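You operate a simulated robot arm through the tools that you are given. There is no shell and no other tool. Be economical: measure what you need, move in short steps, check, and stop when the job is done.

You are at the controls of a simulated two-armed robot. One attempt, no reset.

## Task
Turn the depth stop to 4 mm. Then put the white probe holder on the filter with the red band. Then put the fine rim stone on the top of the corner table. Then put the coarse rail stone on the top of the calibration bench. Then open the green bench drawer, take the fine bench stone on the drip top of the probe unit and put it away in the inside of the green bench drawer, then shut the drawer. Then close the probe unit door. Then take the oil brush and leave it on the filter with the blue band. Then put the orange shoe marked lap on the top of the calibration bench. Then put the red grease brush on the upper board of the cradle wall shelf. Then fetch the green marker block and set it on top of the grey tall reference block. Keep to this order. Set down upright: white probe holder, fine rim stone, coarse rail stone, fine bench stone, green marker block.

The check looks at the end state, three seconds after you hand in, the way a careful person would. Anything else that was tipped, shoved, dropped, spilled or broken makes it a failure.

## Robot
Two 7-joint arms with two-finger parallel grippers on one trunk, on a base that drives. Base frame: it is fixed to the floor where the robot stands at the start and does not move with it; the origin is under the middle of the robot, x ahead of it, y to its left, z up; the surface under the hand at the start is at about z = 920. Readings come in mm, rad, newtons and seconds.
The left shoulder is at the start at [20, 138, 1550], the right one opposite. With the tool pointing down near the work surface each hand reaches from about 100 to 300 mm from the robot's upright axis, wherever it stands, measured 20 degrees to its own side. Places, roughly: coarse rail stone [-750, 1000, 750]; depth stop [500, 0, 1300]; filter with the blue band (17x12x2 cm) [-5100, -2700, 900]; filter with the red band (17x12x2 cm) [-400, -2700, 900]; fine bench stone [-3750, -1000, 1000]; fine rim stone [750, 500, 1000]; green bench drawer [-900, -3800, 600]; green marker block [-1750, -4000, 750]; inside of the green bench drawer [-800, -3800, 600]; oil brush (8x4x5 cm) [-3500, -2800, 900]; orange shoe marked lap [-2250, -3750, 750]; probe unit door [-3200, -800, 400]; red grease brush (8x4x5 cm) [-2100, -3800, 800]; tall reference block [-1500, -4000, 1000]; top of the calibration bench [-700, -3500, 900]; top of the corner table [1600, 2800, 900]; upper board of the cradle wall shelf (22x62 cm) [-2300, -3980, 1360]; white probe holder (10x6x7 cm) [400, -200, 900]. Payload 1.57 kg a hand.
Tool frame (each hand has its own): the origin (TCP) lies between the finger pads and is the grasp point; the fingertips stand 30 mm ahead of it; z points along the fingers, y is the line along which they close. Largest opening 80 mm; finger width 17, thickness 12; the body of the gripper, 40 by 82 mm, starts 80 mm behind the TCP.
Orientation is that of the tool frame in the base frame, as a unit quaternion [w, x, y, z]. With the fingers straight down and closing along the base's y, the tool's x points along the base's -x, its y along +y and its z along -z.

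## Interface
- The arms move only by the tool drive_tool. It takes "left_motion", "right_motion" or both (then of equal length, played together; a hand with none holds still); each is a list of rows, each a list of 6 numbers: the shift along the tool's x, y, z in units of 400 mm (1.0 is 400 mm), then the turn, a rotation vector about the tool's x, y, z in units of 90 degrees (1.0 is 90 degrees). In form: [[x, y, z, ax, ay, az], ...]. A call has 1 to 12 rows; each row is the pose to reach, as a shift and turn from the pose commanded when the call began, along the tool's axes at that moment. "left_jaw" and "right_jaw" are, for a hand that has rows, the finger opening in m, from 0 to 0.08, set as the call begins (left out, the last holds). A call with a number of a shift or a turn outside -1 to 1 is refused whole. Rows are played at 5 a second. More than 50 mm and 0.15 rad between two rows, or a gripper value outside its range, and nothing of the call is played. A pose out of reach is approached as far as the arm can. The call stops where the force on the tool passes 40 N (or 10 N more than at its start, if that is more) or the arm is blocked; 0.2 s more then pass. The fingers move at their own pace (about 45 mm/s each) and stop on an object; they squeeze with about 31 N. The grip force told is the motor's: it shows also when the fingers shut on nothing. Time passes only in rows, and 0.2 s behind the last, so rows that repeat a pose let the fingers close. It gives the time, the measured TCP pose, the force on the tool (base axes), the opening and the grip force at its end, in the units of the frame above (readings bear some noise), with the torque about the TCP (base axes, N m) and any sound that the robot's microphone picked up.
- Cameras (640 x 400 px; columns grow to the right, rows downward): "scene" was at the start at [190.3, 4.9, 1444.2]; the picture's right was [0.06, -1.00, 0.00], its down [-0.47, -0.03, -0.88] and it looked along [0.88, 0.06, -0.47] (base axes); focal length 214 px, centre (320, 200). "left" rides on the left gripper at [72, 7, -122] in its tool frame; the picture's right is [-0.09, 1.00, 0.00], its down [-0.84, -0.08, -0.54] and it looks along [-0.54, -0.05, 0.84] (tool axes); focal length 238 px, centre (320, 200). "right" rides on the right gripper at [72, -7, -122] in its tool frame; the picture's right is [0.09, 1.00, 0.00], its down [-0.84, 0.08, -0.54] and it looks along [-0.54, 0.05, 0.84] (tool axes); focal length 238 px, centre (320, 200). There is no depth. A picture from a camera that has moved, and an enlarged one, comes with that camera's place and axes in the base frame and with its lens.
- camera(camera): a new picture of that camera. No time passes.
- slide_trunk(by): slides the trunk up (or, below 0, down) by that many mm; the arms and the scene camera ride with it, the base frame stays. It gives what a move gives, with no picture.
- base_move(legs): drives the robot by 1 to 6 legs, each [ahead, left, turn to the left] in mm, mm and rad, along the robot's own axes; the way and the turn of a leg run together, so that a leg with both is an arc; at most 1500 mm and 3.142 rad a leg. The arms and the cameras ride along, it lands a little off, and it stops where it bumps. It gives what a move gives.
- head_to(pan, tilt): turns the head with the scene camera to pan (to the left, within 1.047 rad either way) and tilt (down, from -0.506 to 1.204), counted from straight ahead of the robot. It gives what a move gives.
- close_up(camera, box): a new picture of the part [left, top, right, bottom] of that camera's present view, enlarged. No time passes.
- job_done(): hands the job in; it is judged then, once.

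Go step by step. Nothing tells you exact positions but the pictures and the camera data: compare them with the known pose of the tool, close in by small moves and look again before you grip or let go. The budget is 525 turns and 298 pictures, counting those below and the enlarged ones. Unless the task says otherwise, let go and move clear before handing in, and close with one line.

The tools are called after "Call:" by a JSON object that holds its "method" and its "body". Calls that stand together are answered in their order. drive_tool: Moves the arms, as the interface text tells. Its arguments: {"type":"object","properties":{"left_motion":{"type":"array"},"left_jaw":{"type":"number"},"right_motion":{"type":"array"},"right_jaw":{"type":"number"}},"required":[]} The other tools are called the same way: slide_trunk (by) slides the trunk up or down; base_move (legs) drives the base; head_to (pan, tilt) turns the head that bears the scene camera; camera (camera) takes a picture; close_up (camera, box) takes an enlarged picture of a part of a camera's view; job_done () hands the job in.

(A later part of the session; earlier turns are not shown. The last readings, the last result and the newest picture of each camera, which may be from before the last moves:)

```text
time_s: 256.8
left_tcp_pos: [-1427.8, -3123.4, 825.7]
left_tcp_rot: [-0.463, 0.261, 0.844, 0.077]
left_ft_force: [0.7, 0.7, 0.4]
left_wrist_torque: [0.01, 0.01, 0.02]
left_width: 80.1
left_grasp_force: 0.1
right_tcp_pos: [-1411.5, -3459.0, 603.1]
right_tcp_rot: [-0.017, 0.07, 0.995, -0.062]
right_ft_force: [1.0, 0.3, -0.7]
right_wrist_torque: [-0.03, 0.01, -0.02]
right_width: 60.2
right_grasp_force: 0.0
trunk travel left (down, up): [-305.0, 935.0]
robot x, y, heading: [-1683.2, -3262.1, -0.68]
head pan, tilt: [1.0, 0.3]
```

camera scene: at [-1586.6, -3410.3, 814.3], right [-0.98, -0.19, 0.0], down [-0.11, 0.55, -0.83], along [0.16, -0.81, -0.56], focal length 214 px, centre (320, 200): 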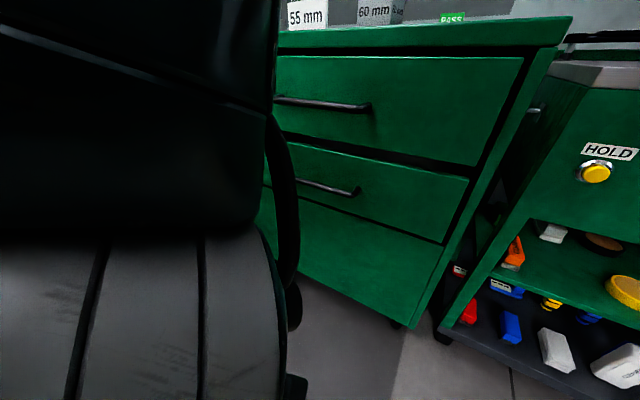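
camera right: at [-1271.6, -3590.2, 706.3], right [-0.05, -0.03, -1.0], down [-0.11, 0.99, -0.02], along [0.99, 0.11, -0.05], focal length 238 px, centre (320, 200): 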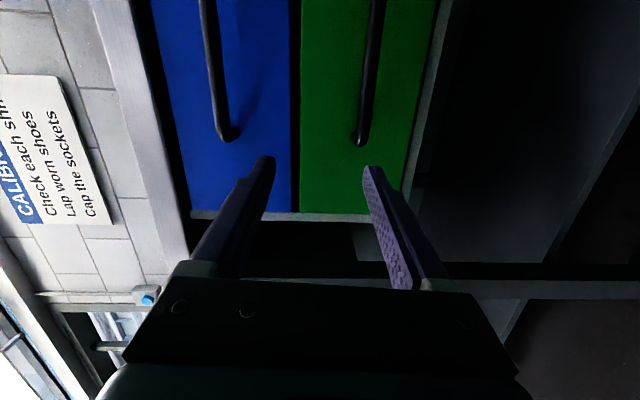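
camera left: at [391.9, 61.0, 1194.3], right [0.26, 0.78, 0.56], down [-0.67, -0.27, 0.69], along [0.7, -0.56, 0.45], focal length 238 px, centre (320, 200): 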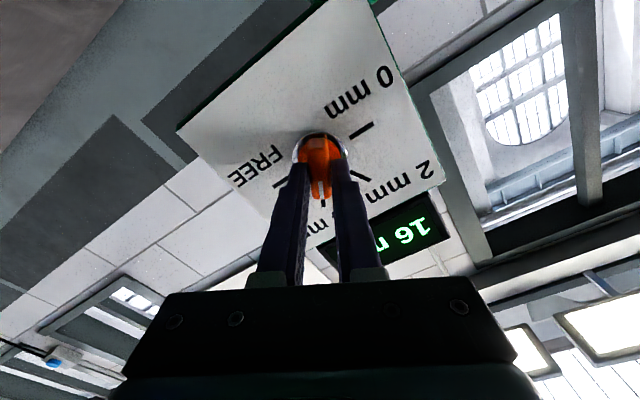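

Call:
{"method": "drive_tool", "body": {"right_motion": [[0.044, -0.068, -0.053, 0, 0, 0], [0.089, -0.137, -0.106, 0, 0, 0], [0.133, -0.205, -0.16, 0, 0, 0], [0.178, -0.274, -0.213, 0, 0, 0], [0.222, -0.342, -0.266, 0, 0, 0], [0.266, -0.41, -0.319, 0, 0, 0], [0.311, -0.479, -0.372, 0, 0, 0], [0.355, -0.5475, -0.425, 0, 0, 0]]}}

Call:
{"method": "head_to", "body": {"pan": 0.0, "tilt": 0.3}}

Call:
{"method": "camera", "body": {"camera": "scene"}}

```text
time_s: 258.8
left_tcp_pos: [-1427.2, -3124.7, 824.8]
left_tcp_rot: [-0.463, 0.262, 0.843, 0.078]
left_ft_force: [0.3, 0.1, 0.1]
left_wrist_torque: [0.03, 0.04, 0.04]
left_width: 80.2
left_grasp_force: 0.0
right_tcp_pos: [-1592.0, -3629.4, 772.7]
right_tcp_rot: [-0.081, 0.061, 0.993, -0.06]
right_ft_force: [0.5, 0.0, 1.1]
right_wrist_torque: [0.01, -0.02, 0.0]
right_width: 60.1
right_grasp_force: 0.0
trunk travel left (down, up): [-305.0, 935.0]
robot x, y, heading: [-1683.5, -3260.9, -0.674]
head pan, tilt: [1.0, 0.3]
stopped in row 8 (right hand): the arm was blocked; the commanded pose is now the measured one
```

```text
time_s: 260.1
left_tcp_pos: [-1427.1, -3125.1, 825.5]
left_tcp_rot: [-0.463, 0.261, 0.844, 0.077]
left_ft_force: [0.0, -0.9, 0.1]
left_wrist_torque: [0.01, 0.03, 0.02]
left_width: 80.0
left_grasp_force: 0.0
right_tcp_pos: [-1591.6, -3629.1, 773.4]
right_tcp_rot: [-0.081, 0.06, 0.993, -0.061]
right_ft_force: [0.4, 1.3, -0.1]
right_wrist_torque: [-0.02, 0.02, -0.01]
right_width: 60.2
right_grasp_force: 0.1
trunk travel left (down, up): [-305.0, 935.0]
robot x, y, heading: [-1682.7, -3258.2, -0.682]
head pan, tilt: [0.0, 0.3]
```

```text
194 pictures are left
camera scene: at [-1530.9, -3382.0, 841.8], right [-0.63, -0.78, 0.0], down [-0.23, 0.19, -0.96], along [0.74, -0.6, -0.3], focal length 214 px, centre (320, 200)
```

scene: 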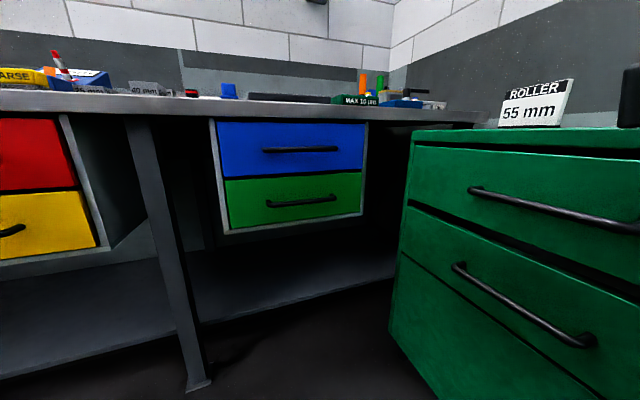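

Arm restored to a natural pose. Now I pitch forward again, mirroring the depth-stop motion.

Call:
{"method": "drive_tool", "body": {"right_motion": [[-0.02, 0.006, 0.017, 0, -0.0833, 0], [-0.04, 0.012, 0.035, 0, -0.1667, 0], [-0.06, 0.018, 0.052, 0, -0.25, 0], [-0.08, 0.024, 0.07, 0, -0.333, 0], [-0.1, 0.03, 0.087, 0, -0.4167, 0], [-0.12, 0.036, 0.104, 0, -0.5, 0], [-0.14, 0.042, 0.121, 0, -0.583, 0], [-0.16, 0.048, 0.139, 0, -0.667, 0], [-0.18, 0.054, 0.156, 0, -0.75, 0], [-0.2, 0.06, 0.174, 0, -0.833, 0], [-0.22, 0.066, 0.19, 0, -0.9167, 0], [-0.2375, 0.0715, 0.208, 0, -1.0, 0]]}}

```text
time_s: 262.6
left_tcp_pos: [-1425.5, -3124.2, 825.2]
left_tcp_rot: [-0.463, 0.26, 0.844, 0.076]
left_ft_force: [0.2, -0.6, 0.4]
left_wrist_torque: [0.01, 0.01, 0.0]
left_width: 80.1
left_grasp_force: 0.0
right_tcp_pos: [-1508.4, -3624.7, 673.9]
right_tcp_rot: [0.646, -0.002, 0.758, -0.087]
right_ft_force: [-0.2, 0.6, -0.3]
right_wrist_torque: [-0.01, 0.01, -0.01]
right_width: 60.2
right_grasp_force: 0.1
right hand out of reach, approached as far as the arm can: row 9
trunk travel left (down, up): [-305.0, 935.0]
robot x, y, heading: [-1682.0, -3261.7, -0.679]
head pan, tilt: [0.0, 0.3]
```

Call:
{"method": "drive_tool", "body": {"right_motion": [[-0.001, 0.026, 0.03, 0.015, 0.003, -0.082], [-0.001, 0.051, 0.06, 0.031, 0.007, -0.163], [-0.002, 0.077, 0.09, 0.046, 0.01, -0.245], [-0.003, 0.102, 0.121, 0.062, 0.014, -0.327], [-0.003, 0.128, 0.151, 0.077, 0.017, -0.409], [-0.004, 0.153, 0.181, 0.093, 0.021, -0.49], [-0.005, 0.179, 0.211, 0.108, 0.024, -0.572], [-0.005, 0.204, 0.241, 0.124, 0.028, -0.654], [-0.006, 0.23, 0.272, 0.139, 0.031, -0.735], [-0.007, 0.255, 0.302, 0.155, 0.035, -0.817], [-0.0075, 0.281, 0.332, 0.17, 0.038, -0.899]]}}

Call:
{"method": "camera", "body": {"camera": "scene"}}

Call:
{"method": "camera", "body": {"camera": "right"}}

```text
time_s: 265.2
left_tcp_pos: [-1427.7, -3124.8, 824.9]
left_tcp_rot: [-0.463, 0.261, 0.844, 0.077]
left_ft_force: [0.7, -0.3, -0.5]
left_wrist_torque: [-0.01, -0.01, 0.0]
left_width: 80.1
left_grasp_force: 0.1
right_tcp_pos: [-1506.6, -3612.9, 751.9]
right_tcp_rot: [0.356, -0.414, 0.777, -0.312]
right_ft_force: [0.9, -0.2, 0.1]
right_wrist_torque: [0.0, 0.01, -0.04]
right_width: 60.2
right_grasp_force: 0.1
right hand out of reach, approached as far as the arm can: row 1, 2, 3, 4, 5, 6, 7, 8, 9, 10, 11
trunk travel left (down, up): [-305.0, 935.0]
robot x, y, heading: [-1680.2, -3255.0, -0.678]
head pan, tilt: [0.0, 0.3]
stopped in row 11 (right hand): the arm was blocked; the commanded pose is now the measured one
```

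```text
193 pictures are left
camera scene: at [-1530.9, -3382.3, 841.9], right [-0.63, -0.78, 0.0], down [-0.23, 0.19, -0.96], along [0.74, -0.6, -0.3], focal length 214 px, centre (320, 200)
```

scene: 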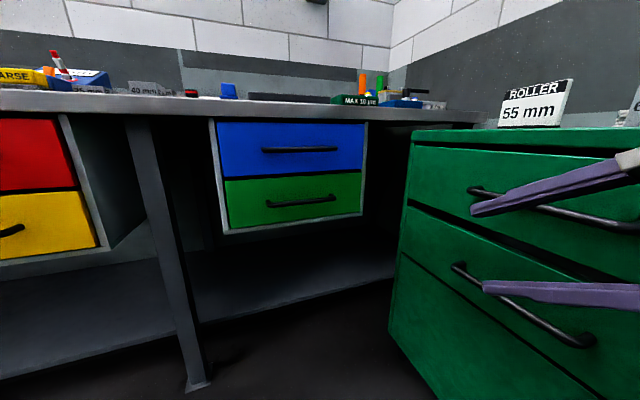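

```text
192 pictures are left
camera right: at [-1631.9, -3654.4, 801.7], right [-0.46, 0.38, -0.8], down [-0.13, 0.86, 0.49], along [0.88, 0.33, -0.34], focal length 238 px, centre (320, 200)
```

right: 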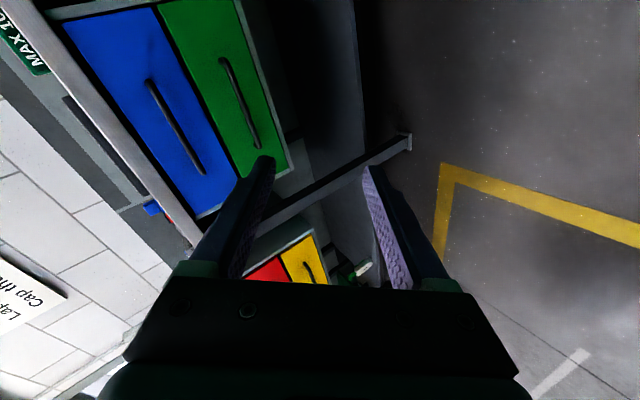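

The mirrored roll isn't available either. The bar only needs the jaws in a vertical plane, and the hand can come down at about 45° as in the stone-pick pose, so I reset to tool-down first.

Call:
{"method": "drive_tool", "body": {"right_motion": [[0, 0, 0, -0.0186, 0.0464, 0.0686], [0, 0, 0, -0.037, 0.0927, 0.137], [0, 0, 0, -0.0557, 0.139, 0.2057], [0, 0, 0, -0.0743, 0.1854, 0.2743], [0, 0, 0, -0.0929, 0.2318, 0.3429], [0, 0, 0, -0.1114, 0.2781, 0.4114], [0, 0, 0, -0.13, 0.3245, 0.48]]}}

Call:
{"method": "drive_tool", "body": {"right_motion": [[0, 0, 0, -0.0186, 0.0464, 0.0686], [0, 0, 0, -0.037, 0.0927, 0.137], [0, 0, 0, -0.0557, 0.139, 0.2057], [0, 0, 0, -0.0743, 0.1854, 0.2743], [0, 0, 0, -0.0929, 0.2318, 0.3429], [0, 0, 0, -0.1114, 0.2781, 0.4114], [0, 0, 0, -0.13, 0.3245, 0.48]]}}

```text
time_s: 266.9
left_tcp_pos: [-1427.3, -3125.5, 824.3]
left_tcp_rot: [-0.463, 0.261, 0.844, 0.077]
left_ft_force: [0.0, 0.5, 0.2]
left_wrist_torque: [0.01, -0.02, -0.03]
left_width: 80.0
left_grasp_force: 0.2
right_tcp_pos: [-1507.8, -3612.1, 753.1]
right_tcp_rot: [0.199, -0.044, 0.963, -0.174]
right_ft_force: [-0.7, -0.2, -0.2]
right_wrist_torque: [0.01, 0.0, 0.02]
right_width: 60.0
right_grasp_force: 0.1
right hand out of reach, approached as far as the arm can: row 1, 2
trunk travel left (down, up): [-305.0, 935.0]
robot x, y, heading: [-1682.6, -3261.5, -0.677]
head pan, tilt: [0.0, 0.3]
```

```text
time_s: 268.4
left_tcp_pos: [-1427.8, -3124.2, 825.7]
left_tcp_rot: [-0.463, 0.261, 0.843, 0.077]
left_ft_force: [-0.8, 0.3, -0.1]
left_wrist_torque: [-0.01, -0.05, 0.0]
left_width: 79.9
left_grasp_force: 0.0
right_tcp_pos: [-1506.3, -3611.6, 750.8]
right_tcp_rot: [0.0, 0.334, 0.943, 0.001]
right_ft_force: [-0.1, -1.0, 0.5]
right_wrist_torque: [-0.01, 0.03, 0.02]
right_width: 59.9
right_grasp_force: 0.0
trunk travel left (down, up): [-305.0, 935.0]
robot x, y, heading: [-1681.1, -3259.0, -0.678]
head pan, tilt: [0.0, 0.3]
```

Call:
{"method": "drive_tool", "body": {"right_motion": [[0, 0, 0, 0, 0, 0.0833], [0, 0, 0, 0, 0, 0.1667], [0, 0, 0, 0, 0, 0.25], [0, 0, 0, 0, 0, 0.333], [0, 0, 0, 0, 0, 0.4167], [0, 0, 0, 0, 0, 0.5], [0, 0, 0, 0, 0, 0.583], [0, 0, 0, 0, 0, 0.667], [0, 0, 0, 0, 0, 0.75], [0, 0, 0, 0, 0, 0.833], [0, 0, 0, 0, 0, 0.9167], [0, 0, 0, 0, 0, 1.0]]}}

Call:
{"method": "drive_tool", "body": {"right_motion": [[0, 0, 0, -0.0833, 0, 0], [0, 0, 0, -0.1667, 0, 0], [0, 0, 0, -0.25, 0, 0], [0, 0, 0, -0.333, 0, 0], [0, 0, 0, -0.4167, 0, 0], [0, 0, 0, -0.5, 0, 0]]}}

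```text
time_s: 271.1
left_tcp_pos: [-1427.6, -3124.4, 825.0]
left_tcp_rot: [-0.463, 0.262, 0.843, 0.077]
left_ft_force: [-0.8, -0.9, -0.1]
left_wrist_torque: [0.03, 0.02, -0.01]
left_width: 79.8
left_grasp_force: 0.0
right_tcp_pos: [-1507.7, -3612.5, 752.5]
right_tcp_rot: [0.0, 0.903, 0.43, 0.0]
right_ft_force: [-0.5, 0.8, -0.3]
right_wrist_torque: [0.04, 0.01, -0.02]
right_width: 60.1
right_grasp_force: 0.0
trunk travel left (down, up): [-305.0, 935.0]
robot x, y, heading: [-1680.0, -3259.1, -0.678]
head pan, tilt: [0.0, 0.3]
```

```text
time_s: 272.4
left_tcp_pos: [-1427.9, -3124.8, 825.8]
left_tcp_rot: [-0.463, 0.261, 0.844, 0.077]
left_ft_force: [0.2, 0.1, -0.4]
left_wrist_torque: [0.01, 0.02, -0.02]
left_width: 80.0
left_grasp_force: 0.0
right_tcp_pos: [-1507.3, -3610.3, 751.0]
right_tcp_rot: [0.344, 0.834, 0.398, 0.165]
right_ft_force: [0.1, 0.2, 0.3]
right_wrist_torque: [0.0, -0.01, -0.01]
right_width: 60.1
right_grasp_force: 0.0
trunk travel left (down, up): [-305.0, 935.0]
robot x, y, heading: [-1683.2, -3260.1, -0.678]
head pan, tilt: [0.0, 0.3]
```

A 45° pitch works fine. I try for a flatter angle to clear the drawer front.

Call:
{"method": "drive_tool", "body": {"right_motion": [[0, 0.02, 0.03, -0.08, 0, 0], [0, 0.04, 0.06, -0.16, 0, 0], [0, 0.06, 0.09, -0.24, 0, 0], [0, 0.08, 0.11, -0.3, 0, 0]]}}

```text
time_s: 273.4
left_tcp_pos: [-1428.0, -3124.4, 825.9]
left_tcp_rot: [-0.463, 0.262, 0.843, 0.078]
left_ft_force: [-0.3, -0.3, 0.0]
left_wrist_torque: [0.0, 0.0, -0.01]
left_width: 79.9
left_grasp_force: 0.1
right_tcp_pos: [-1489.5, -3616.1, 750.2]
right_tcp_rot: [0.406, 0.802, 0.39, 0.201]
right_ft_force: [-0.6, -0.3, 0.7]
right_wrist_torque: [-0.02, 0.0, 0.02]
right_width: 60.2
right_grasp_force: 0.0
right hand out of reach, approached as far as the arm can: row 2, 3, 4
trunk travel left (down, up): [-305.0, 935.0]
robot x, y, heading: [-1678.5, -3257.9, -0.675]
head pan, tilt: [0.0, 0.3]
```

Call:
{"method": "slide_trunk", "body": {"by": -180}}

Call:
{"method": "drive_tool", "body": {"right_motion": [[0, 0.06, 0.0, 0, 0, 0], [0, 0.12, 0.0, 0, 0, 0], [0, 0.18, 0.02, -0.06, 0, 0], [0, 0.22, 0.04, -0.13, 0, 0], [0, 0.25, 0.06, -0.2, 0, 0], [0, 0.25, 0.08, -0.27, 0, 0]]}}

```text
time_s: 275.4
left_tcp_pos: [-1425.8, -3124.0, 645.1]
left_tcp_rot: [-0.463, 0.261, 0.843, 0.077]
left_ft_force: [0.2, -0.9, -0.3]
left_wrist_torque: [0.01, -0.02, -0.05]
left_width: 79.9
left_grasp_force: 0.0
right_tcp_pos: [-1490.2, -3615.0, 569.4]
right_tcp_rot: [0.406, 0.801, 0.391, 0.202]
right_ft_force: [0.8, 0.0, -0.1]
right_wrist_torque: [0.02, 0.0, -0.01]
right_width: 60.0
right_grasp_force: 0.0
trunk travel left (down, up): [-125.0, 1115.0]
robot x, y, heading: [-1680.3, -3263.5, -0.68]
head pan, tilt: [0.0, 0.3]
```

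```text
time_s: 276.9
left_tcp_pos: [-1426.9, -3125.5, 645.5]
left_tcp_rot: [-0.463, 0.26, 0.844, 0.077]
left_ft_force: [0.1, 0.5, -0.2]
left_wrist_torque: [-0.01, 0.01, 0.02]
left_width: 79.9
left_grasp_force: 0.0
right_tcp_pos: [-1437.5, -3654.8, 631.6]
right_tcp_rot: [0.485, 0.756, 0.367, 0.241]
right_ft_force: [0.1, -0.2, 0.0]
right_wrist_torque: [-0.04, 0.02, 0.0]
right_width: 59.9
right_grasp_force: 0.1
right hand out of reach, approached as far as the arm can: row 5, 6
trunk travel left (down, up): [-125.0, 1115.0]
robot x, y, heading: [-1678.5, -3258.4, -0.679]
head pan, tilt: [0.0, 0.3]
```

The hand is now about 24° below horizontal with the jaws in the vertical plane. I turn to face the drawer and move in front of the handle.

Call:
{"method": "base_move", "body": {"legs": [[0, 0, 0.345], [240, -76, 0]]}}

Call:
{"method": "camera", "body": {"camera": "scene"}}

Call:
{"method": "camera", "body": {"camera": "right"}}

```text
time_s: 279.9
left_tcp_pos: [-1283.4, -3190.0, 646.8]
left_tcp_rot: [-0.47, 0.109, 0.876, -0.002]
left_ft_force: [-0.4, 0.0, -0.3]
left_wrist_torque: [0.0, 0.03, -0.04]
left_width: 80.1
left_grasp_force: 0.0
right_tcp_pos: [-1110.6, -3689.5, 628.8]
right_tcp_rot: [0.433, 0.681, 0.494, 0.323]
right_ft_force: [-0.5, 0.0, 0.2]
right_wrist_torque: [-0.02, 0.04, 0.0]
right_width: 59.7
right_grasp_force: 0.1
trunk travel left (down, up): [-125.0, 1115.0]
robot x, y, heading: [-1470.8, -3412.1, -0.33]
head pan, tilt: [0.0, 0.3]
stopped in leg 2: the robot was blocked; the commanded pose is now the measured one
```

```text
191 pictures are left
camera scene: at [-1292.9, -3467.2, 661.3], right [-0.33, -0.95, -0.01], down [-0.28, 0.1, -0.95], along [0.9, -0.31, -0.3], focal length 214 px, centre (320, 200)
```

scene: 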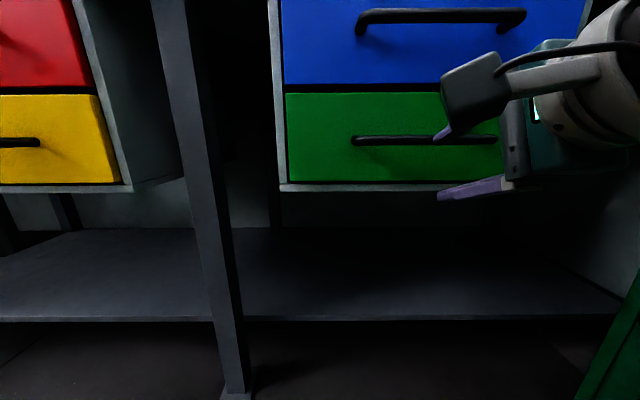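

```text
190 pictures are left
camera right: at [-1197.1, -3587.4, 672.8], right [0.42, -0.05, 0.91], down [-0.7, -0.66, 0.28], along [0.58, -0.75, -0.31], focal length 238 px, centre (320, 200)
```

right: 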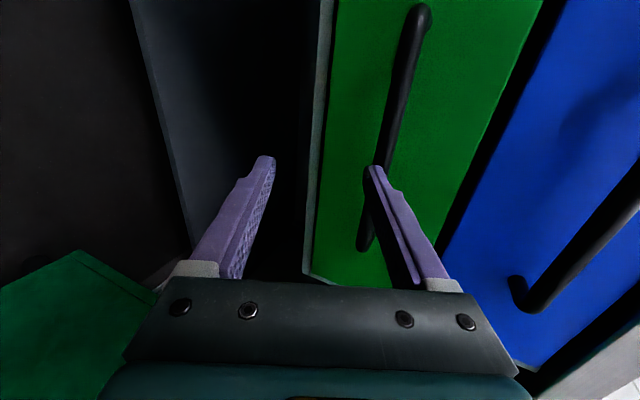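

I'm in front of the handle, which runs from (-999, -3624) to (-1064, -3811) at z about 650. I align the jaws with the bar, then advance.

Call:
{"method": "drive_tool", "body": {"right_motion": [[-0.005, 0.045, 0, 0, 0, 0], [-0.005, 0.09, 0, 0, 0, 0], [-0.005, 0.135, 0, 0, 0, 0]], "right_jaw": 0.04}}

Call:
{"method": "camera", "body": {"camera": "right"}}

Call:
{"method": "camera", "body": {"camera": "scene"}}

```text
time_s: 280.7
left_tcp_pos: [-1283.5, -3195.4, 645.8]
left_tcp_rot: [-0.469, 0.112, 0.876, -0.002]
left_ft_force: [-1.0, 0.5, -0.5]
left_wrist_torque: [-0.02, -0.04, -0.04]
left_width: 80.3
left_grasp_force: 0.0
right_tcp_pos: [-1091.5, -3705.2, 680.1]
right_tcp_rot: [0.436, 0.682, 0.492, 0.321]
right_ft_force: [-0.5, -0.3, -0.3]
right_wrist_torque: [-0.02, 0.01, -0.05]
right_width: 40.1
right_grasp_force: 0.0
trunk travel left (down, up): [-125.0, 1115.0]
robot x, y, heading: [-1474.6, -3414.5, -0.33]
head pan, tilt: [0.0, 0.3]
```

```text
189 pictures are left
camera right: at [-1177.2, -3602.2, 723.3], right [0.42, -0.05, 0.91], down [-0.7, -0.66, 0.29], along [0.58, -0.75, -0.31], focal length 238 px, centre (320, 200)
```

right: 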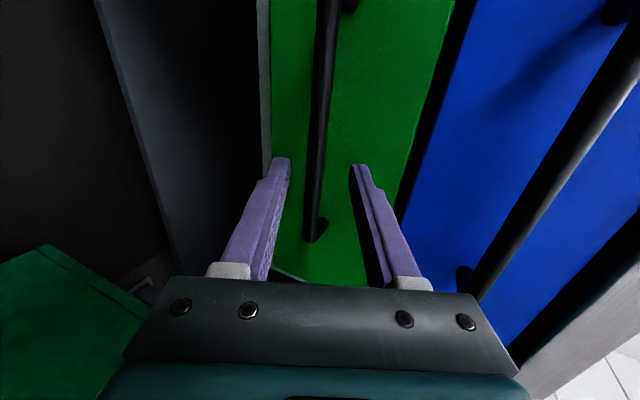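

```text
188 pictures are left
camera scene: at [-1293.8, -3472.5, 661.5], right [-0.33, -0.95, 0.0], down [-0.28, 0.1, -0.95], along [0.9, -0.31, -0.3], focal length 214 px, centre (320, 200)
```

scene: 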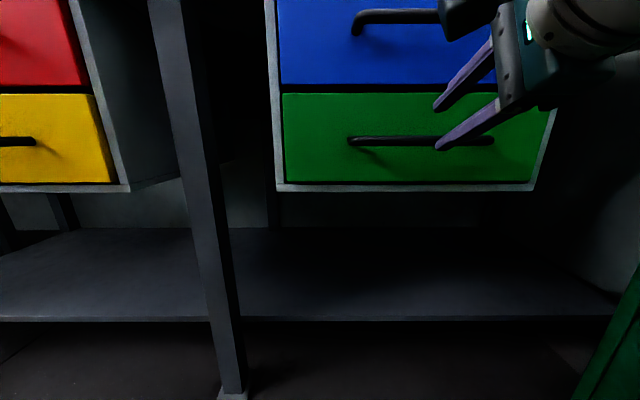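

The bar lines up between the fingers. Advancing.

Call:
{"method": "drive_tool", "body": {"right_motion": [[0, 0, 0.045, 0, 0, 0], [0, 0, 0.09, 0, 0, 0], [0, 0, 0.12, 0, 0, 0]]}}

Call:
{"method": "camera", "body": {"camera": "right"}}

Call:
{"method": "close_up", "body": {"camera": "scene", "box": [320, 60, 560, 220]}}

```text
time_s: 281.5
left_tcp_pos: [-1282.1, -3197.6, 645.7]
left_tcp_rot: [-0.469, 0.111, 0.876, -0.005]
left_ft_force: [1.1, -0.5, -1.1]
left_wrist_torque: [0.03, 0.02, -0.03]
left_width: 80.0
left_grasp_force: 0.0
right_tcp_pos: [-1047.4, -3720.8, 662.2]
right_tcp_rot: [0.437, 0.681, 0.493, 0.321]
right_ft_force: [-0.5, -0.2, 0.1]
right_wrist_torque: [-0.01, -0.01, 0.0]
right_width: 39.9
right_grasp_force: 0.1
trunk travel left (down, up): [-125.0, 1115.0]
robot x, y, heading: [-1476.1, -3412.8, -0.336]
head pan, tilt: [0.0, 0.3]
```

```text
187 pictures are left
camera right: at [-1133.6, -3619.1, 703.9], right [0.42, -0.04, 0.91], down [-0.7, -0.66, 0.29], along [0.58, -0.75, -0.31], focal length 238 px, centre (320, 200)
```

right: 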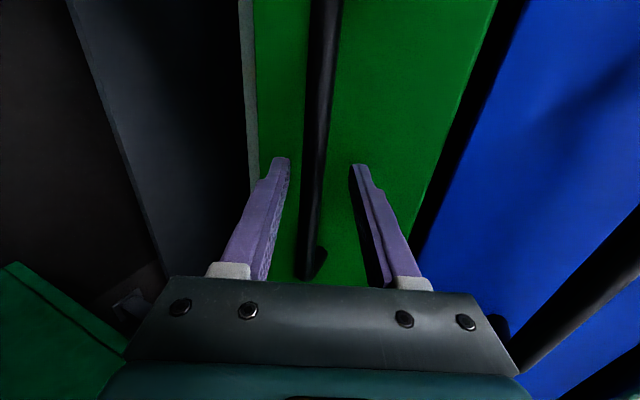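

```text
2.50 times, centred on (440, 140) of scene
camera zoom: at [-1292.6, -3476.2, 661.9], right [-0.33, -0.95, 0.0], down [-0.28, 0.1, -0.96], along [0.9, -0.31, -0.3], focal length 536 px, centre (20, 350)
```

zoom: 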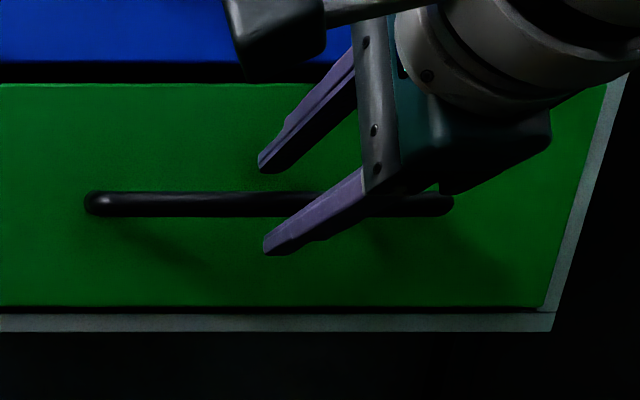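

Call:
{"method": "drive_tool", "body": {"right_motion": [[0, 0, 0.01, 0, 0, 0], [0, 0, 0.01, 0, 0, 0], [0, 0, 0.01, 0, 0, 0], [0, 0, 0.01, 0, 0, 0]], "right_jaw": 0.0}}

Call:
{"method": "camera", "body": {"camera": "right"}}

```text
time_s: 282.5
left_tcp_pos: [-1284.9, -3198.7, 645.6]
left_tcp_rot: [-0.47, 0.113, 0.875, -0.003]
left_ft_force: [0.2, 0.3, -0.7]
left_wrist_torque: [-0.02, -0.03, 0.01]
left_width: 80.0
left_grasp_force: 0.0
right_tcp_pos: [-1046.6, -3722.7, 655.1]
right_tcp_rot: [0.434, 0.682, 0.495, 0.318]
right_ft_force: [1.0, -1.6, -20.2]
right_wrist_torque: [0.09, 0.18, 0.07]
right_width: 14.5
right_grasp_force: 31.2
trunk travel left (down, up): [-125.0, 1115.0]
robot x, y, heading: [-1475.3, -3411.9, -0.33]
head pan, tilt: [0.0, 0.3]
```

```text
185 pictures are left
camera right: at [-1132.3, -3619.3, 699.4], right [0.43, -0.05, 0.9], down [-0.7, -0.66, 0.29], along [0.58, -0.75, -0.31], focal length 238 px, centre (320, 200)
```

right: 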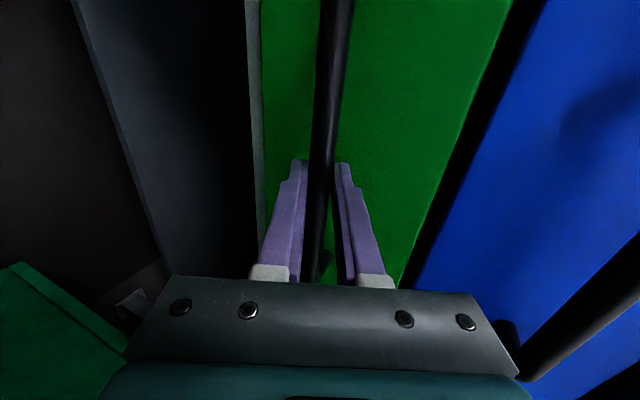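

Bar gripped. Pulling the drawer by backing the base.

Call:
{"method": "base_move", "body": {"legs": [[-60, 0, 0]]}}

Call:
{"method": "camera", "body": {"camera": "right"}}

Call:
{"method": "camera", "body": {"camera": "scene"}}

```text
time_s: 283.5
left_tcp_pos: [-1340.2, -3179.5, 644.8]
left_tcp_rot: [-0.47, 0.112, 0.876, -0.004]
left_ft_force: [0.4, -0.1, 0.4]
left_wrist_torque: [-0.04, -0.01, -0.01]
left_width: 79.8
left_grasp_force: 0.1
right_tcp_pos: [-1104.0, -3702.2, 655.4]
right_tcp_rot: [0.433, 0.682, 0.496, 0.319]
right_ft_force: [0.2, -3.7, -23.6]
right_wrist_torque: [0.16, 0.27, 0.21]
right_width: 14.7
right_grasp_force: 30.1
trunk travel left (down, up): [-125.0, 1115.0]
robot x, y, heading: [-1529.8, -3393.7, -0.339]
head pan, tilt: [0.0, 0.3]
```

```text
184 pictures are left
camera right: at [-1188.8, -3600.0, 699.4], right [0.43, -0.05, 0.9], down [-0.69, -0.66, 0.29], along [0.58, -0.75, -0.31], focal length 238 px, centre (320, 200)
```

right: 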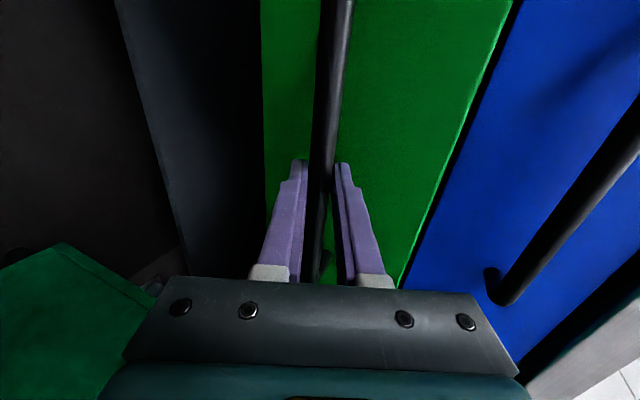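

```text
183 pictures are left
camera scene: at [-1351.0, -3456.2, 661.4], right [-0.32, -0.95, 0.0], down [-0.28, 0.1, -0.95], along [0.9, -0.31, -0.3], focal length 214 px, centre (320, 200)
```

scene: 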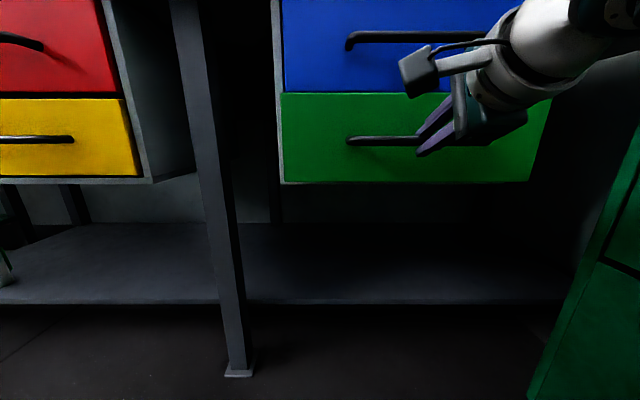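

The drawer is coming out. I keep pulling.

Call:
{"method": "base_move", "body": {"legs": [[-100, 0, 0], [-100, 0, 0]]}}

Call:
{"method": "camera", "body": {"camera": "scene"}}

Call:
{"method": "camera", "body": {"camera": "right"}}

```text
time_s: 285.4
left_tcp_pos: [-1529.4, -3113.4, 644.6]
left_tcp_rot: [-0.469, 0.112, 0.876, -0.004]
left_ft_force: [-0.5, -0.3, -0.6]
left_wrist_torque: [0.01, -0.01, 0.0]
left_width: 79.9
left_grasp_force: 0.1
right_tcp_pos: [-1293.6, -3636.8, 657.2]
right_tcp_rot: [0.435, 0.682, 0.494, 0.319]
right_ft_force: [-0.5, -1.5, -1.8]
right_wrist_torque: [-0.24, 0.11, -0.6]
right_width: 14.5
right_grasp_force: 30.6
trunk travel left (down, up): [-125.0, 1115.0]
robot x, y, heading: [-1723.4, -3326.4, -0.332]
head pan, tilt: [0.0, 0.3]
```

```text
182 pictures are left
camera scene: at [-1540.5, -3390.9, 661.9], right [-0.33, -0.95, 0.0], down [-0.28, 0.1, -0.96], along [0.9, -0.31, -0.3], focal length 214 px, centre (320, 200)
```

scene: 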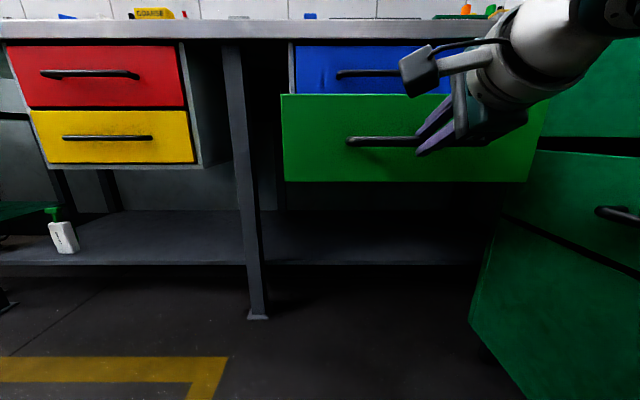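

```text
181 pictures are left
camera right: at [-1378.4, -3534.9, 700.5], right [0.42, -0.05, 0.9], down [-0.7, -0.66, 0.29], along [0.58, -0.75, -0.31], focal length 238 px, centre (320, 200)
```

right: 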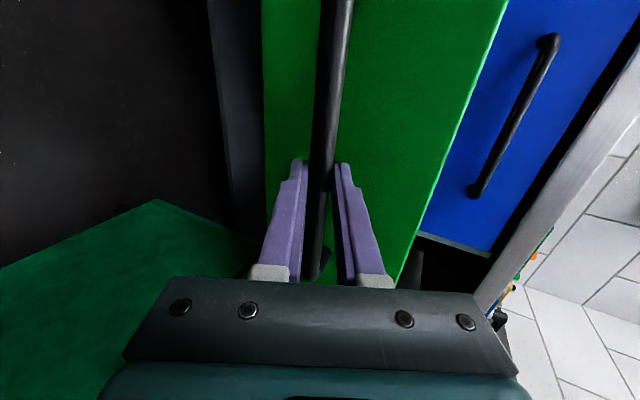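

The drawer is open about 260 mm. Releasing and backing the hand away.

Call:
{"method": "drive_tool", "body": {"right_motion": [[0, 0, 0, 0, 0, 0], [0, 0, 0, 0, 0, 0], [0, 0, 0, 0, 0, 0], [0, 0, -0.08, 0, 0, 0], [0, 0, -0.16, 0, 0, 0]], "right_jaw": 0.045}}

Call:
{"method": "base_move", "body": {"legs": [[-150, 60, 0]]}}

Call:
{"method": "slide_trunk", "body": {"by": 480}}

Call:
{"method": "head_to", "body": {"pan": -0.15, "tilt": 0.7}}

Call:
{"method": "camera", "body": {"camera": "scene"}}

```text
time_s: 286.6
left_tcp_pos: [-1530.4, -3113.6, 644.9]
left_tcp_rot: [-0.469, 0.112, 0.876, -0.004]
left_ft_force: [0.5, -0.7, -0.2]
left_wrist_torque: [-0.03, 0.0, -0.03]
left_width: 80.0
left_grasp_force: 0.0
right_tcp_pos: [-1347.1, -3617.4, 686.2]
right_tcp_rot: [0.433, 0.683, 0.495, 0.318]
right_ft_force: [-0.4, -0.2, -1.4]
right_wrist_torque: [-0.01, 0.01, -0.04]
right_width: 44.9
right_grasp_force: 0.0
trunk travel left (down, up): [-125.0, 1115.0]
robot x, y, heading: [-1721.6, -3324.0, -0.331]
head pan, tilt: [0.0, 0.3]
```

```text
time_s: 288.0
left_tcp_pos: [-1649.9, -3006.3, 645.2]
left_tcp_rot: [-0.468, 0.112, 0.877, -0.005]
left_ft_force: [-0.2, -0.3, 0.5]
left_wrist_torque: [0.01, 0.03, 0.03]
left_width: 80.1
left_grasp_force: 0.1
right_tcp_pos: [-1465.6, -3510.6, 685.7]
right_tcp_rot: [0.435, 0.681, 0.494, 0.32]
right_ft_force: [-0.3, 0.0, 0.5]
right_wrist_torque: [-0.02, 0.01, -0.01]
right_width: 45.2
right_grasp_force: 0.0
trunk travel left (down, up): [-125.0, 1115.0]
robot x, y, heading: [-1844.1, -3220.9, -0.331]
head pan, tilt: [0.0, 0.3]
```

```text
refused: 480 is not a number from -400 to 400
```

```text
time_s: 288.9
left_tcp_pos: [-1650.7, -3007.4, 644.9]
left_tcp_rot: [-0.469, 0.111, 0.876, -0.004]
left_ft_force: [0.2, -0.7, 0.5]
left_wrist_torque: [0.01, 0.01, -0.05]
left_width: 79.9
left_grasp_force: 0.0
right_tcp_pos: [-1465.4, -3510.8, 685.3]
right_tcp_rot: [0.435, 0.682, 0.494, 0.32]
right_ft_force: [0.4, 0.3, 0.2]
right_wrist_torque: [-0.01, 0.04, 0.01]
right_width: 45.2
right_grasp_force: 0.1
trunk travel left (down, up): [-125.0, 1115.0]
robot x, y, heading: [-1841.3, -3220.2, -0.328]
head pan, tilt: [-0.15, 0.7]
```

```text
180 pictures are left
camera scene: at [-1673.2, -3292.9, 625.8], right [-0.46, -0.89, 0.0], down [-0.57, 0.3, -0.77], along [0.68, -0.35, -0.64], focal length 214 px, centre (320, 200)
```

scene: 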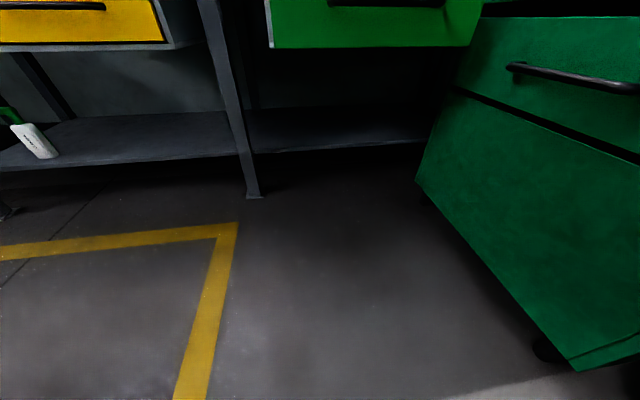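

Call:
{"method": "slide_trunk", "body": {"by": 400}}

Call:
{"method": "drive_tool", "body": {"right_motion": [[0, 0, 0, 0.0833, 0, 0], [0, 0, 0, 0.1667, 0, 0], [0, 0, 0, 0.25, 0, 0], [0, 0, 0, 0.333, 0, 0], [0, 0, 0, 0.4167, 0, 0], [0, 0, 0, 0.5, 0, 0], [0, 0, 0, 0.583, 0, 0], [0, 0, 0, 0.667, 0, 0], [0, 0, 0, 0.72, 0, 0]]}}

Call:
{"method": "slide_trunk", "body": {"by": 140}}

Call:
{"method": "camera", "body": {"camera": "scene"}}

```text
time_s: 292.7
left_tcp_pos: [-1649.0, -3006.0, 1045.4]
left_tcp_rot: [-0.469, 0.111, 0.876, -0.005]
left_ft_force: [0.2, 1.1, 0.1]
left_wrist_torque: [0.01, -0.03, 0.01]
left_width: 79.9
left_grasp_force: 0.1
right_tcp_pos: [-1465.3, -3511.1, 1086.7]
right_tcp_rot: [0.434, 0.682, 0.495, 0.319]
right_ft_force: [0.0, 0.0, -0.8]
right_wrist_torque: [-0.03, 0.0, 0.03]
right_width: 45.1
right_grasp_force: 0.0
trunk travel left (down, up): [-525.0, 715.0]
robot x, y, heading: [-1843.7, -3223.0, -0.329]
head pan, tilt: [-0.15, 0.7]
```

```text
time_s: 294.7
left_tcp_pos: [-1651.0, -3007.2, 1045.6]
left_tcp_rot: [-0.469, 0.111, 0.876, -0.004]
left_ft_force: [-0.5, -0.1, -0.1]
left_wrist_torque: [0.02, -0.01, -0.03]
left_width: 80.0
left_grasp_force: 0.0
right_tcp_pos: [-1481.5, -3513.2, 1016.7]
right_tcp_rot: [-0.055, 0.811, 0.581, -0.033]
right_ft_force: [-0.2, 0.1, 0.4]
right_wrist_torque: [0.02, 0.03, -0.02]
right_width: 44.9
right_grasp_force: 0.0
trunk travel left (down, up): [-525.0, 715.0]
robot x, y, heading: [-1840.0, -3216.5, -0.332]
head pan, tilt: [-0.15, 0.7]
stopped in row 9 (right hand): the arm was blocked; the commanded pose is now the measured one
```

```text
time_s: 296.4
left_tcp_pos: [-1650.8, -3006.3, 1185.0]
left_tcp_rot: [-0.47, 0.111, 0.876, -0.004]
left_ft_force: [0.5, 0.1, 0.0]
left_wrist_torque: [0.0, 0.0, 0.01]
left_width: 80.0
left_grasp_force: 0.1
right_tcp_pos: [-1481.1, -3514.2, 1155.7]
right_tcp_rot: [-0.055, 0.811, 0.581, -0.033]
right_ft_force: [0.3, -0.1, -0.1]
right_wrist_torque: [-0.02, -0.01, 0.0]
right_width: 44.9
right_grasp_force: 0.1
trunk travel left (down, up): [-665.0, 575.0]
robot x, y, heading: [-1844.4, -3220.9, -0.33]
head pan, tilt: [-0.15, 0.7]
```

```text
179 pictures are left
camera scene: at [-1673.4, -3292.8, 1165.7], right [-0.46, -0.89, 0.0], down [-0.57, 0.3, -0.76], along [0.68, -0.35, -0.64], focal length 214 px, centre (320, 200)
```

scene: 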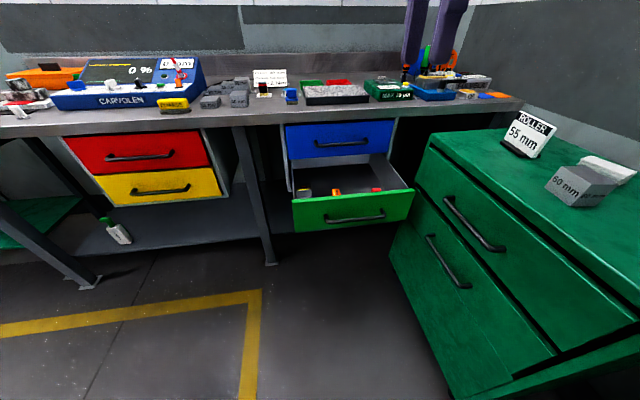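

Call:
{"method": "close_up", "body": {"camera": "scene", "box": [270, 110, 430, 240]}}

```text
3.08 times, centred on (350, 175) of scene
camera zoom: at [-1673.4, -3292.8, 1165.7], right [-0.46, -0.89, 0.0], down [-0.57, 0.3, -0.76], along [0.68, -0.35, -0.64], focal length 660 px, centre (228, 277)
```

zoom: 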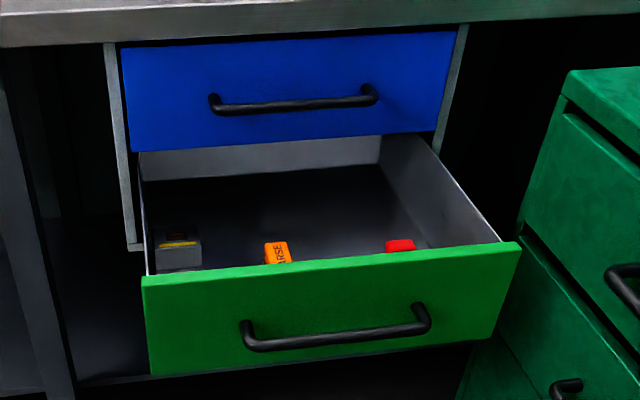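

The drawer is open with room inside. Now I go find the probe unit: move away, turn around and look.

Call:
{"method": "base_move", "body": {"legs": [[0, 500, 0], [0, 0, 2.6]]}}

Call:
{"method": "head_to", "body": {"pan": 0.0, "tilt": 0.2}}

Call:
{"method": "camera", "body": {"camera": "scene"}}

```text
time_s: 305.6
left_tcp_pos: [-1946.7, -2831.8, 1185.7]
left_tcp_rot: [0.108, 0.824, -0.317, 0.457]
left_ft_force: [-0.8, 0.3, -0.7]
left_wrist_torque: [-0.04, -0.01, -0.03]
left_width: 80.1
left_grasp_force: 0.0
right_tcp_pos: [-1861.5, -2306.0, 1157.8]
right_tcp_rot: [0.02, -0.371, 0.926, -0.061]
right_ft_force: [0.2, 0.0, 0.4]
right_wrist_torque: [-0.03, 0.03, 0.0]
right_width: 45.1
right_grasp_force: 0.0
trunk travel left (down, up): [-665.0, 575.0]
robot x, y, heading: [-1676.7, -2733.2, 2.329]
head pan, tilt: [-0.15, 0.7]
```

```text
time_s: 306.6
left_tcp_pos: [-1947.8, -2832.8, 1184.4]
left_tcp_rot: [0.108, 0.824, -0.317, 0.457]
left_ft_force: [0.2, -0.8, -0.7]
left_wrist_torque: [-0.04, 0.0, -0.01]
left_width: 79.9
left_grasp_force: 0.0
right_tcp_pos: [-1860.4, -2306.4, 1157.2]
right_tcp_rot: [0.02, -0.372, 0.926, -0.061]
right_ft_force: [0.3, -0.7, 0.4]
right_wrist_torque: [-0.05, -0.01, 0.0]
right_width: 45.2
right_grasp_force: 0.0
trunk travel left (down, up): [-665.0, 575.0]
robot x, y, heading: [-1675.8, -2732.0, 2.329]
head pan, tilt: [0.0, 0.201]
```

```text
177 pictures are left
camera scene: at [-1810.6, -2593.3, 1211.0], right [0.73, 0.69, 0.0], down [0.14, -0.15, -0.98], along [-0.67, 0.71, -0.2], focal length 214 px, centre (320, 200)
```

scene: 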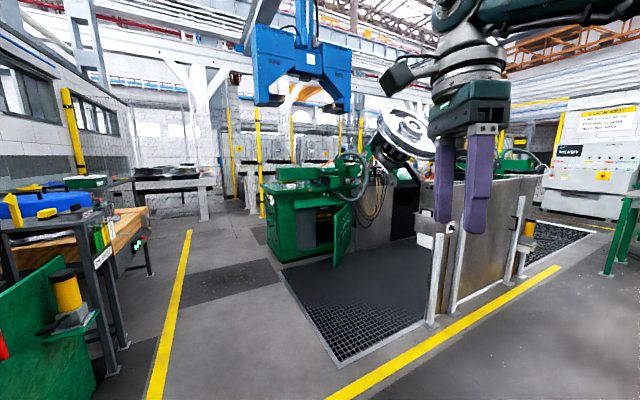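

Call:
{"method": "close_up", "body": {"camera": "scene", "box": [240, 130, 400, 280]}}

Call:
{"method": "close_up", "body": {"camera": "scene", "box": [0, 150, 240, 330]}}

```text
2.67 times, centred on (320, 205) of scene
camera zoom: at [-1810.6, -2593.3, 1211.0], right [0.73, 0.69, 0.0], down [0.14, -0.15, -0.98], along [-0.67, 0.71, -0.2], focal length 572 px, centre (320, 187)
```

zoom: 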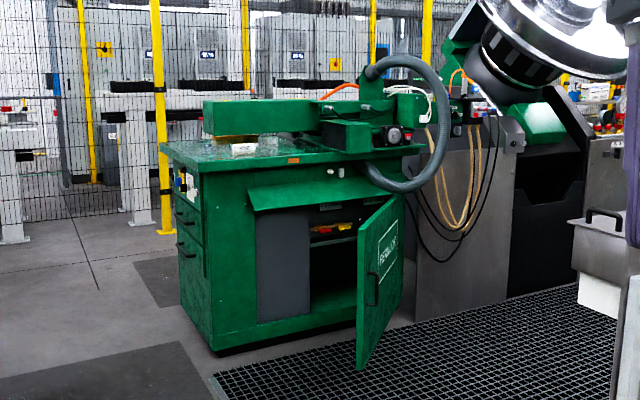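

```text
2.22 times, centred on (120, 240) of scene
camera zoom: at [-1810.6, -2593.3, 1211.0], right [0.73, 0.69, 0.0], down [0.14, -0.15, -0.98], along [-0.67, 0.71, -0.2], focal length 477 px, centre (764, 111)
```

zoom: 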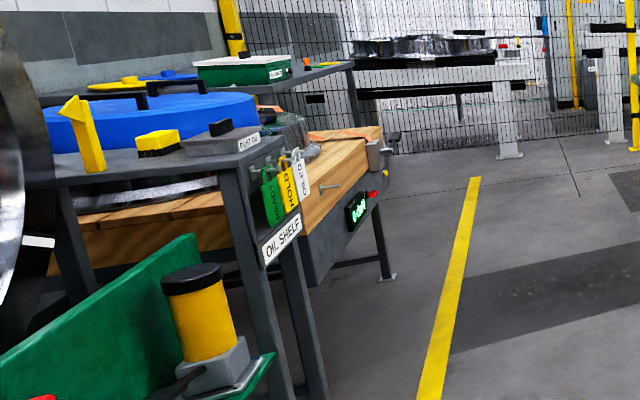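

The probe unit is the green cabinet with the open door, and the white stone sits on its left drip top. I drive toward its front.

Call:
{"method": "base_move", "body": {"legs": [[1000, 400, 0], [900, 360, 0], [0, 0, -1.09]]}}

Call:
{"method": "head_to", "body": {"pan": 0.1, "tilt": 0.4}}

Call:
{"method": "camera", "body": {"camera": "scene"}}

```text
time_s: 319.4
left_tcp_pos: [-3705.8, -1655.3, 1184.8]
left_tcp_rot: [-0.337, -0.524, 0.71, -0.327]
left_ft_force: [-0.2, -0.1, 0.0]
left_wrist_torque: [-0.03, 0.0, 0.0]
left_width: 80.2
left_grasp_force: 0.0
right_tcp_pos: [-3193.8, -1510.6, 1157.1]
right_tcp_rot: [-0.015, 0.185, 0.981, -0.062]
right_ft_force: [-0.2, -0.1, 0.1]
right_wrist_torque: [0.01, -0.02, -0.01]
right_width: 45.1
right_grasp_force: 0.0
trunk travel left (down, up): [-665.0, 575.0]
robot x, y, heading: [-3501.3, -1860.4, 1.194]
head pan, tilt: [0.0, 0.201]
```

```text
time_s: 320.1
left_tcp_pos: [-3705.3, -1657.3, 1185.1]
left_tcp_rot: [-0.337, -0.524, 0.71, -0.327]
left_ft_force: [0.3, 0.0, -0.3]
left_wrist_torque: [0.01, 0.03, -0.01]
left_width: 80.0
left_grasp_force: 0.1
right_tcp_pos: [-3192.4, -1512.1, 1156.7]
right_tcp_rot: [-0.017, 0.183, 0.981, -0.062]
right_ft_force: [0.2, 0.7, 0.4]
right_wrist_torque: [-0.03, 0.01, -0.01]
right_width: 45.0
right_grasp_force: 0.0
trunk travel left (down, up): [-665.0, 575.0]
robot x, y, heading: [-3500.3, -1862.0, 1.195]
head pan, tilt: [0.099, 0.4]
```

```text
174 pictures are left
camera scene: at [-3439.6, -1677.5, 1192.6], right [0.96, -0.27, 0.0], down [-0.11, -0.37, -0.92], along [0.25, 0.89, -0.39], focal length 214 px, centre (320, 200)
```

scene: 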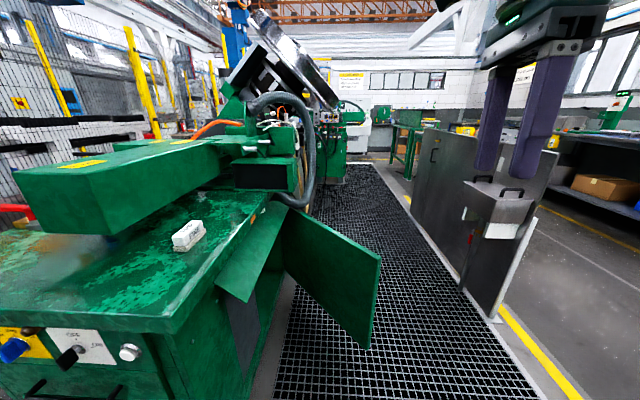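

Call:
{"method": "close_up", "body": {"camera": "scene", "box": [0, 130, 300, 330]}}

```text
2.00 times, centred on (150, 230) of scene
camera zoom: at [-3439.6, -1677.5, 1192.6], right [0.96, -0.27, 0.0], down [-0.11, -0.37, -0.92], along [0.25, 0.89, -0.39], focal length 429 px, centre (660, 140)
```

zoom: 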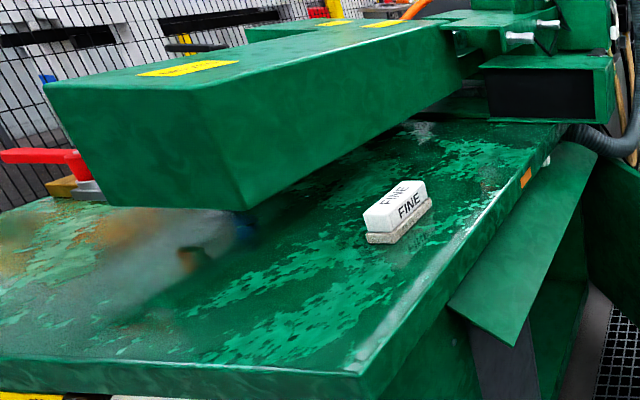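

The stone lies clear to the right of the raised green beam. I'll approach from the unit's front side, facing it.

Call:
{"method": "base_move", "body": {"legs": [[-100, -250, 0], [0, 0, 1.62], [0, -460, 0]]}}

Call:
{"method": "head_to", "body": {"pan": -0.1, "tilt": 0.5}}

Call:
{"method": "camera", "body": {"camera": "scene"}}

```text
time_s: 328.2
left_tcp_pos: [-3356.8, -1841.5, 1184.6]
left_tcp_rot: [0.0, 0.875, -0.119, 0.47]
left_ft_force: [0.3, -0.1, -0.2]
left_wrist_torque: [0.03, 0.03, -0.01]
left_width: 80.1
left_grasp_force: 0.0
right_tcp_pos: [-3515.4, -1333.3, 1157.9]
right_tcp_rot: [0.033, -0.575, 0.815, -0.055]
right_ft_force: [-0.1, -0.7, -0.2]
right_wrist_torque: [0.02, -0.02, -0.03]
right_width: 44.9
right_grasp_force: 0.1
trunk travel left (down, up): [-665.0, 575.0]
robot x, y, heading: [-3157.1, -1632.1, 2.788]
head pan, tilt: [0.099, 0.4]
```

```text
time_s: 328.9
left_tcp_pos: [-3357.4, -1841.3, 1184.8]
left_tcp_rot: [0.0, 0.875, -0.119, 0.469]
left_ft_force: [-0.2, -0.6, -0.3]
left_wrist_torque: [0.02, 0.02, -0.01]
left_width: 79.8
left_grasp_force: 0.1
right_tcp_pos: [-3516.2, -1332.1, 1157.9]
right_tcp_rot: [0.033, -0.575, 0.816, -0.054]
right_ft_force: [0.4, 0.0, 0.0]
right_wrist_torque: [0.01, -0.01, 0.01]
right_width: 45.2
right_grasp_force: 0.1
trunk travel left (down, up): [-665.0, 575.0]
robot x, y, heading: [-3165.3, -1630.3, 2.79]
head pan, tilt: [-0.099, 0.499]
```

```text
172 pictures are left
camera scene: at [-3337.1, -1559.2, 1183.4], right [0.43, 0.9, 0.0], down [0.43, -0.21, -0.88], along [-0.79, 0.38, -0.48], focal length 214 px, centre (320, 200)
```

scene: 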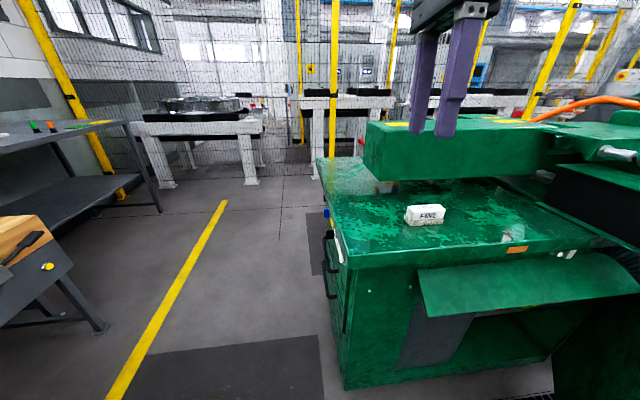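

The stone centre triangulates to (-3638, -1122, 889), and the beam behind it spans z 994-1102. I move in.

Call:
{"method": "base_move", "body": {"legs": [[0, -185, 0.018], [170, 0, 0]]}}

Call:
{"method": "camera", "body": {"camera": "right"}}

Call:
{"method": "camera", "body": {"camera": "scene"}}

```text
time_s: 331.5
left_tcp_pos: [-3454.7, -1624.5, 1186.1]
left_tcp_rot: [-0.005, 0.877, -0.109, 0.469]
left_ft_force: [1.0, 0.2, 0.4]
left_wrist_torque: [0.0, 0.01, 0.01]
left_width: 80.2
left_grasp_force: 0.1
right_tcp_pos: [-3623.5, -1118.8, 1157.5]
right_tcp_rot: [0.034, -0.582, 0.811, -0.054]
right_ft_force: [0.0, -0.2, 0.0]
right_wrist_torque: [0.02, 0.01, -0.01]
right_width: 45.2
right_grasp_force: 0.0
trunk travel left (down, up): [-665.0, 575.0]
robot x, y, heading: [-3265.1, -1409.0, 2.816]
head pan, tilt: [-0.099, 0.499]
```

```text
171 pictures are left
camera right: at [-3654.5, -1183.4, 1278.7], right [-0.97, 0.23, -0.13], down [0.13, 0.84, 0.52], along [0.22, 0.49, -0.84], focal length 238 px, centre (320, 200)
```

right: 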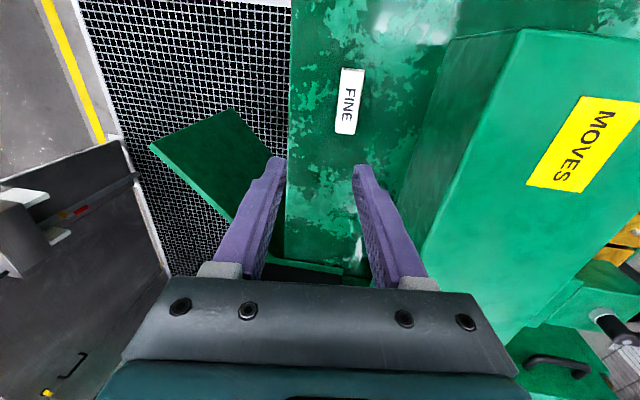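

```text
170 pictures are left
camera scene: at [-3440.3, -1341.1, 1183.4], right [0.41, 0.91, 0.0], down [0.44, -0.2, -0.88], along [-0.8, 0.36, -0.48], focal length 214 px, centre (320, 200)
```

scene: 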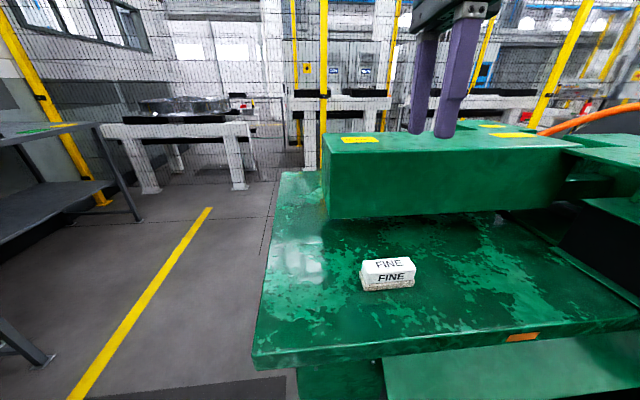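

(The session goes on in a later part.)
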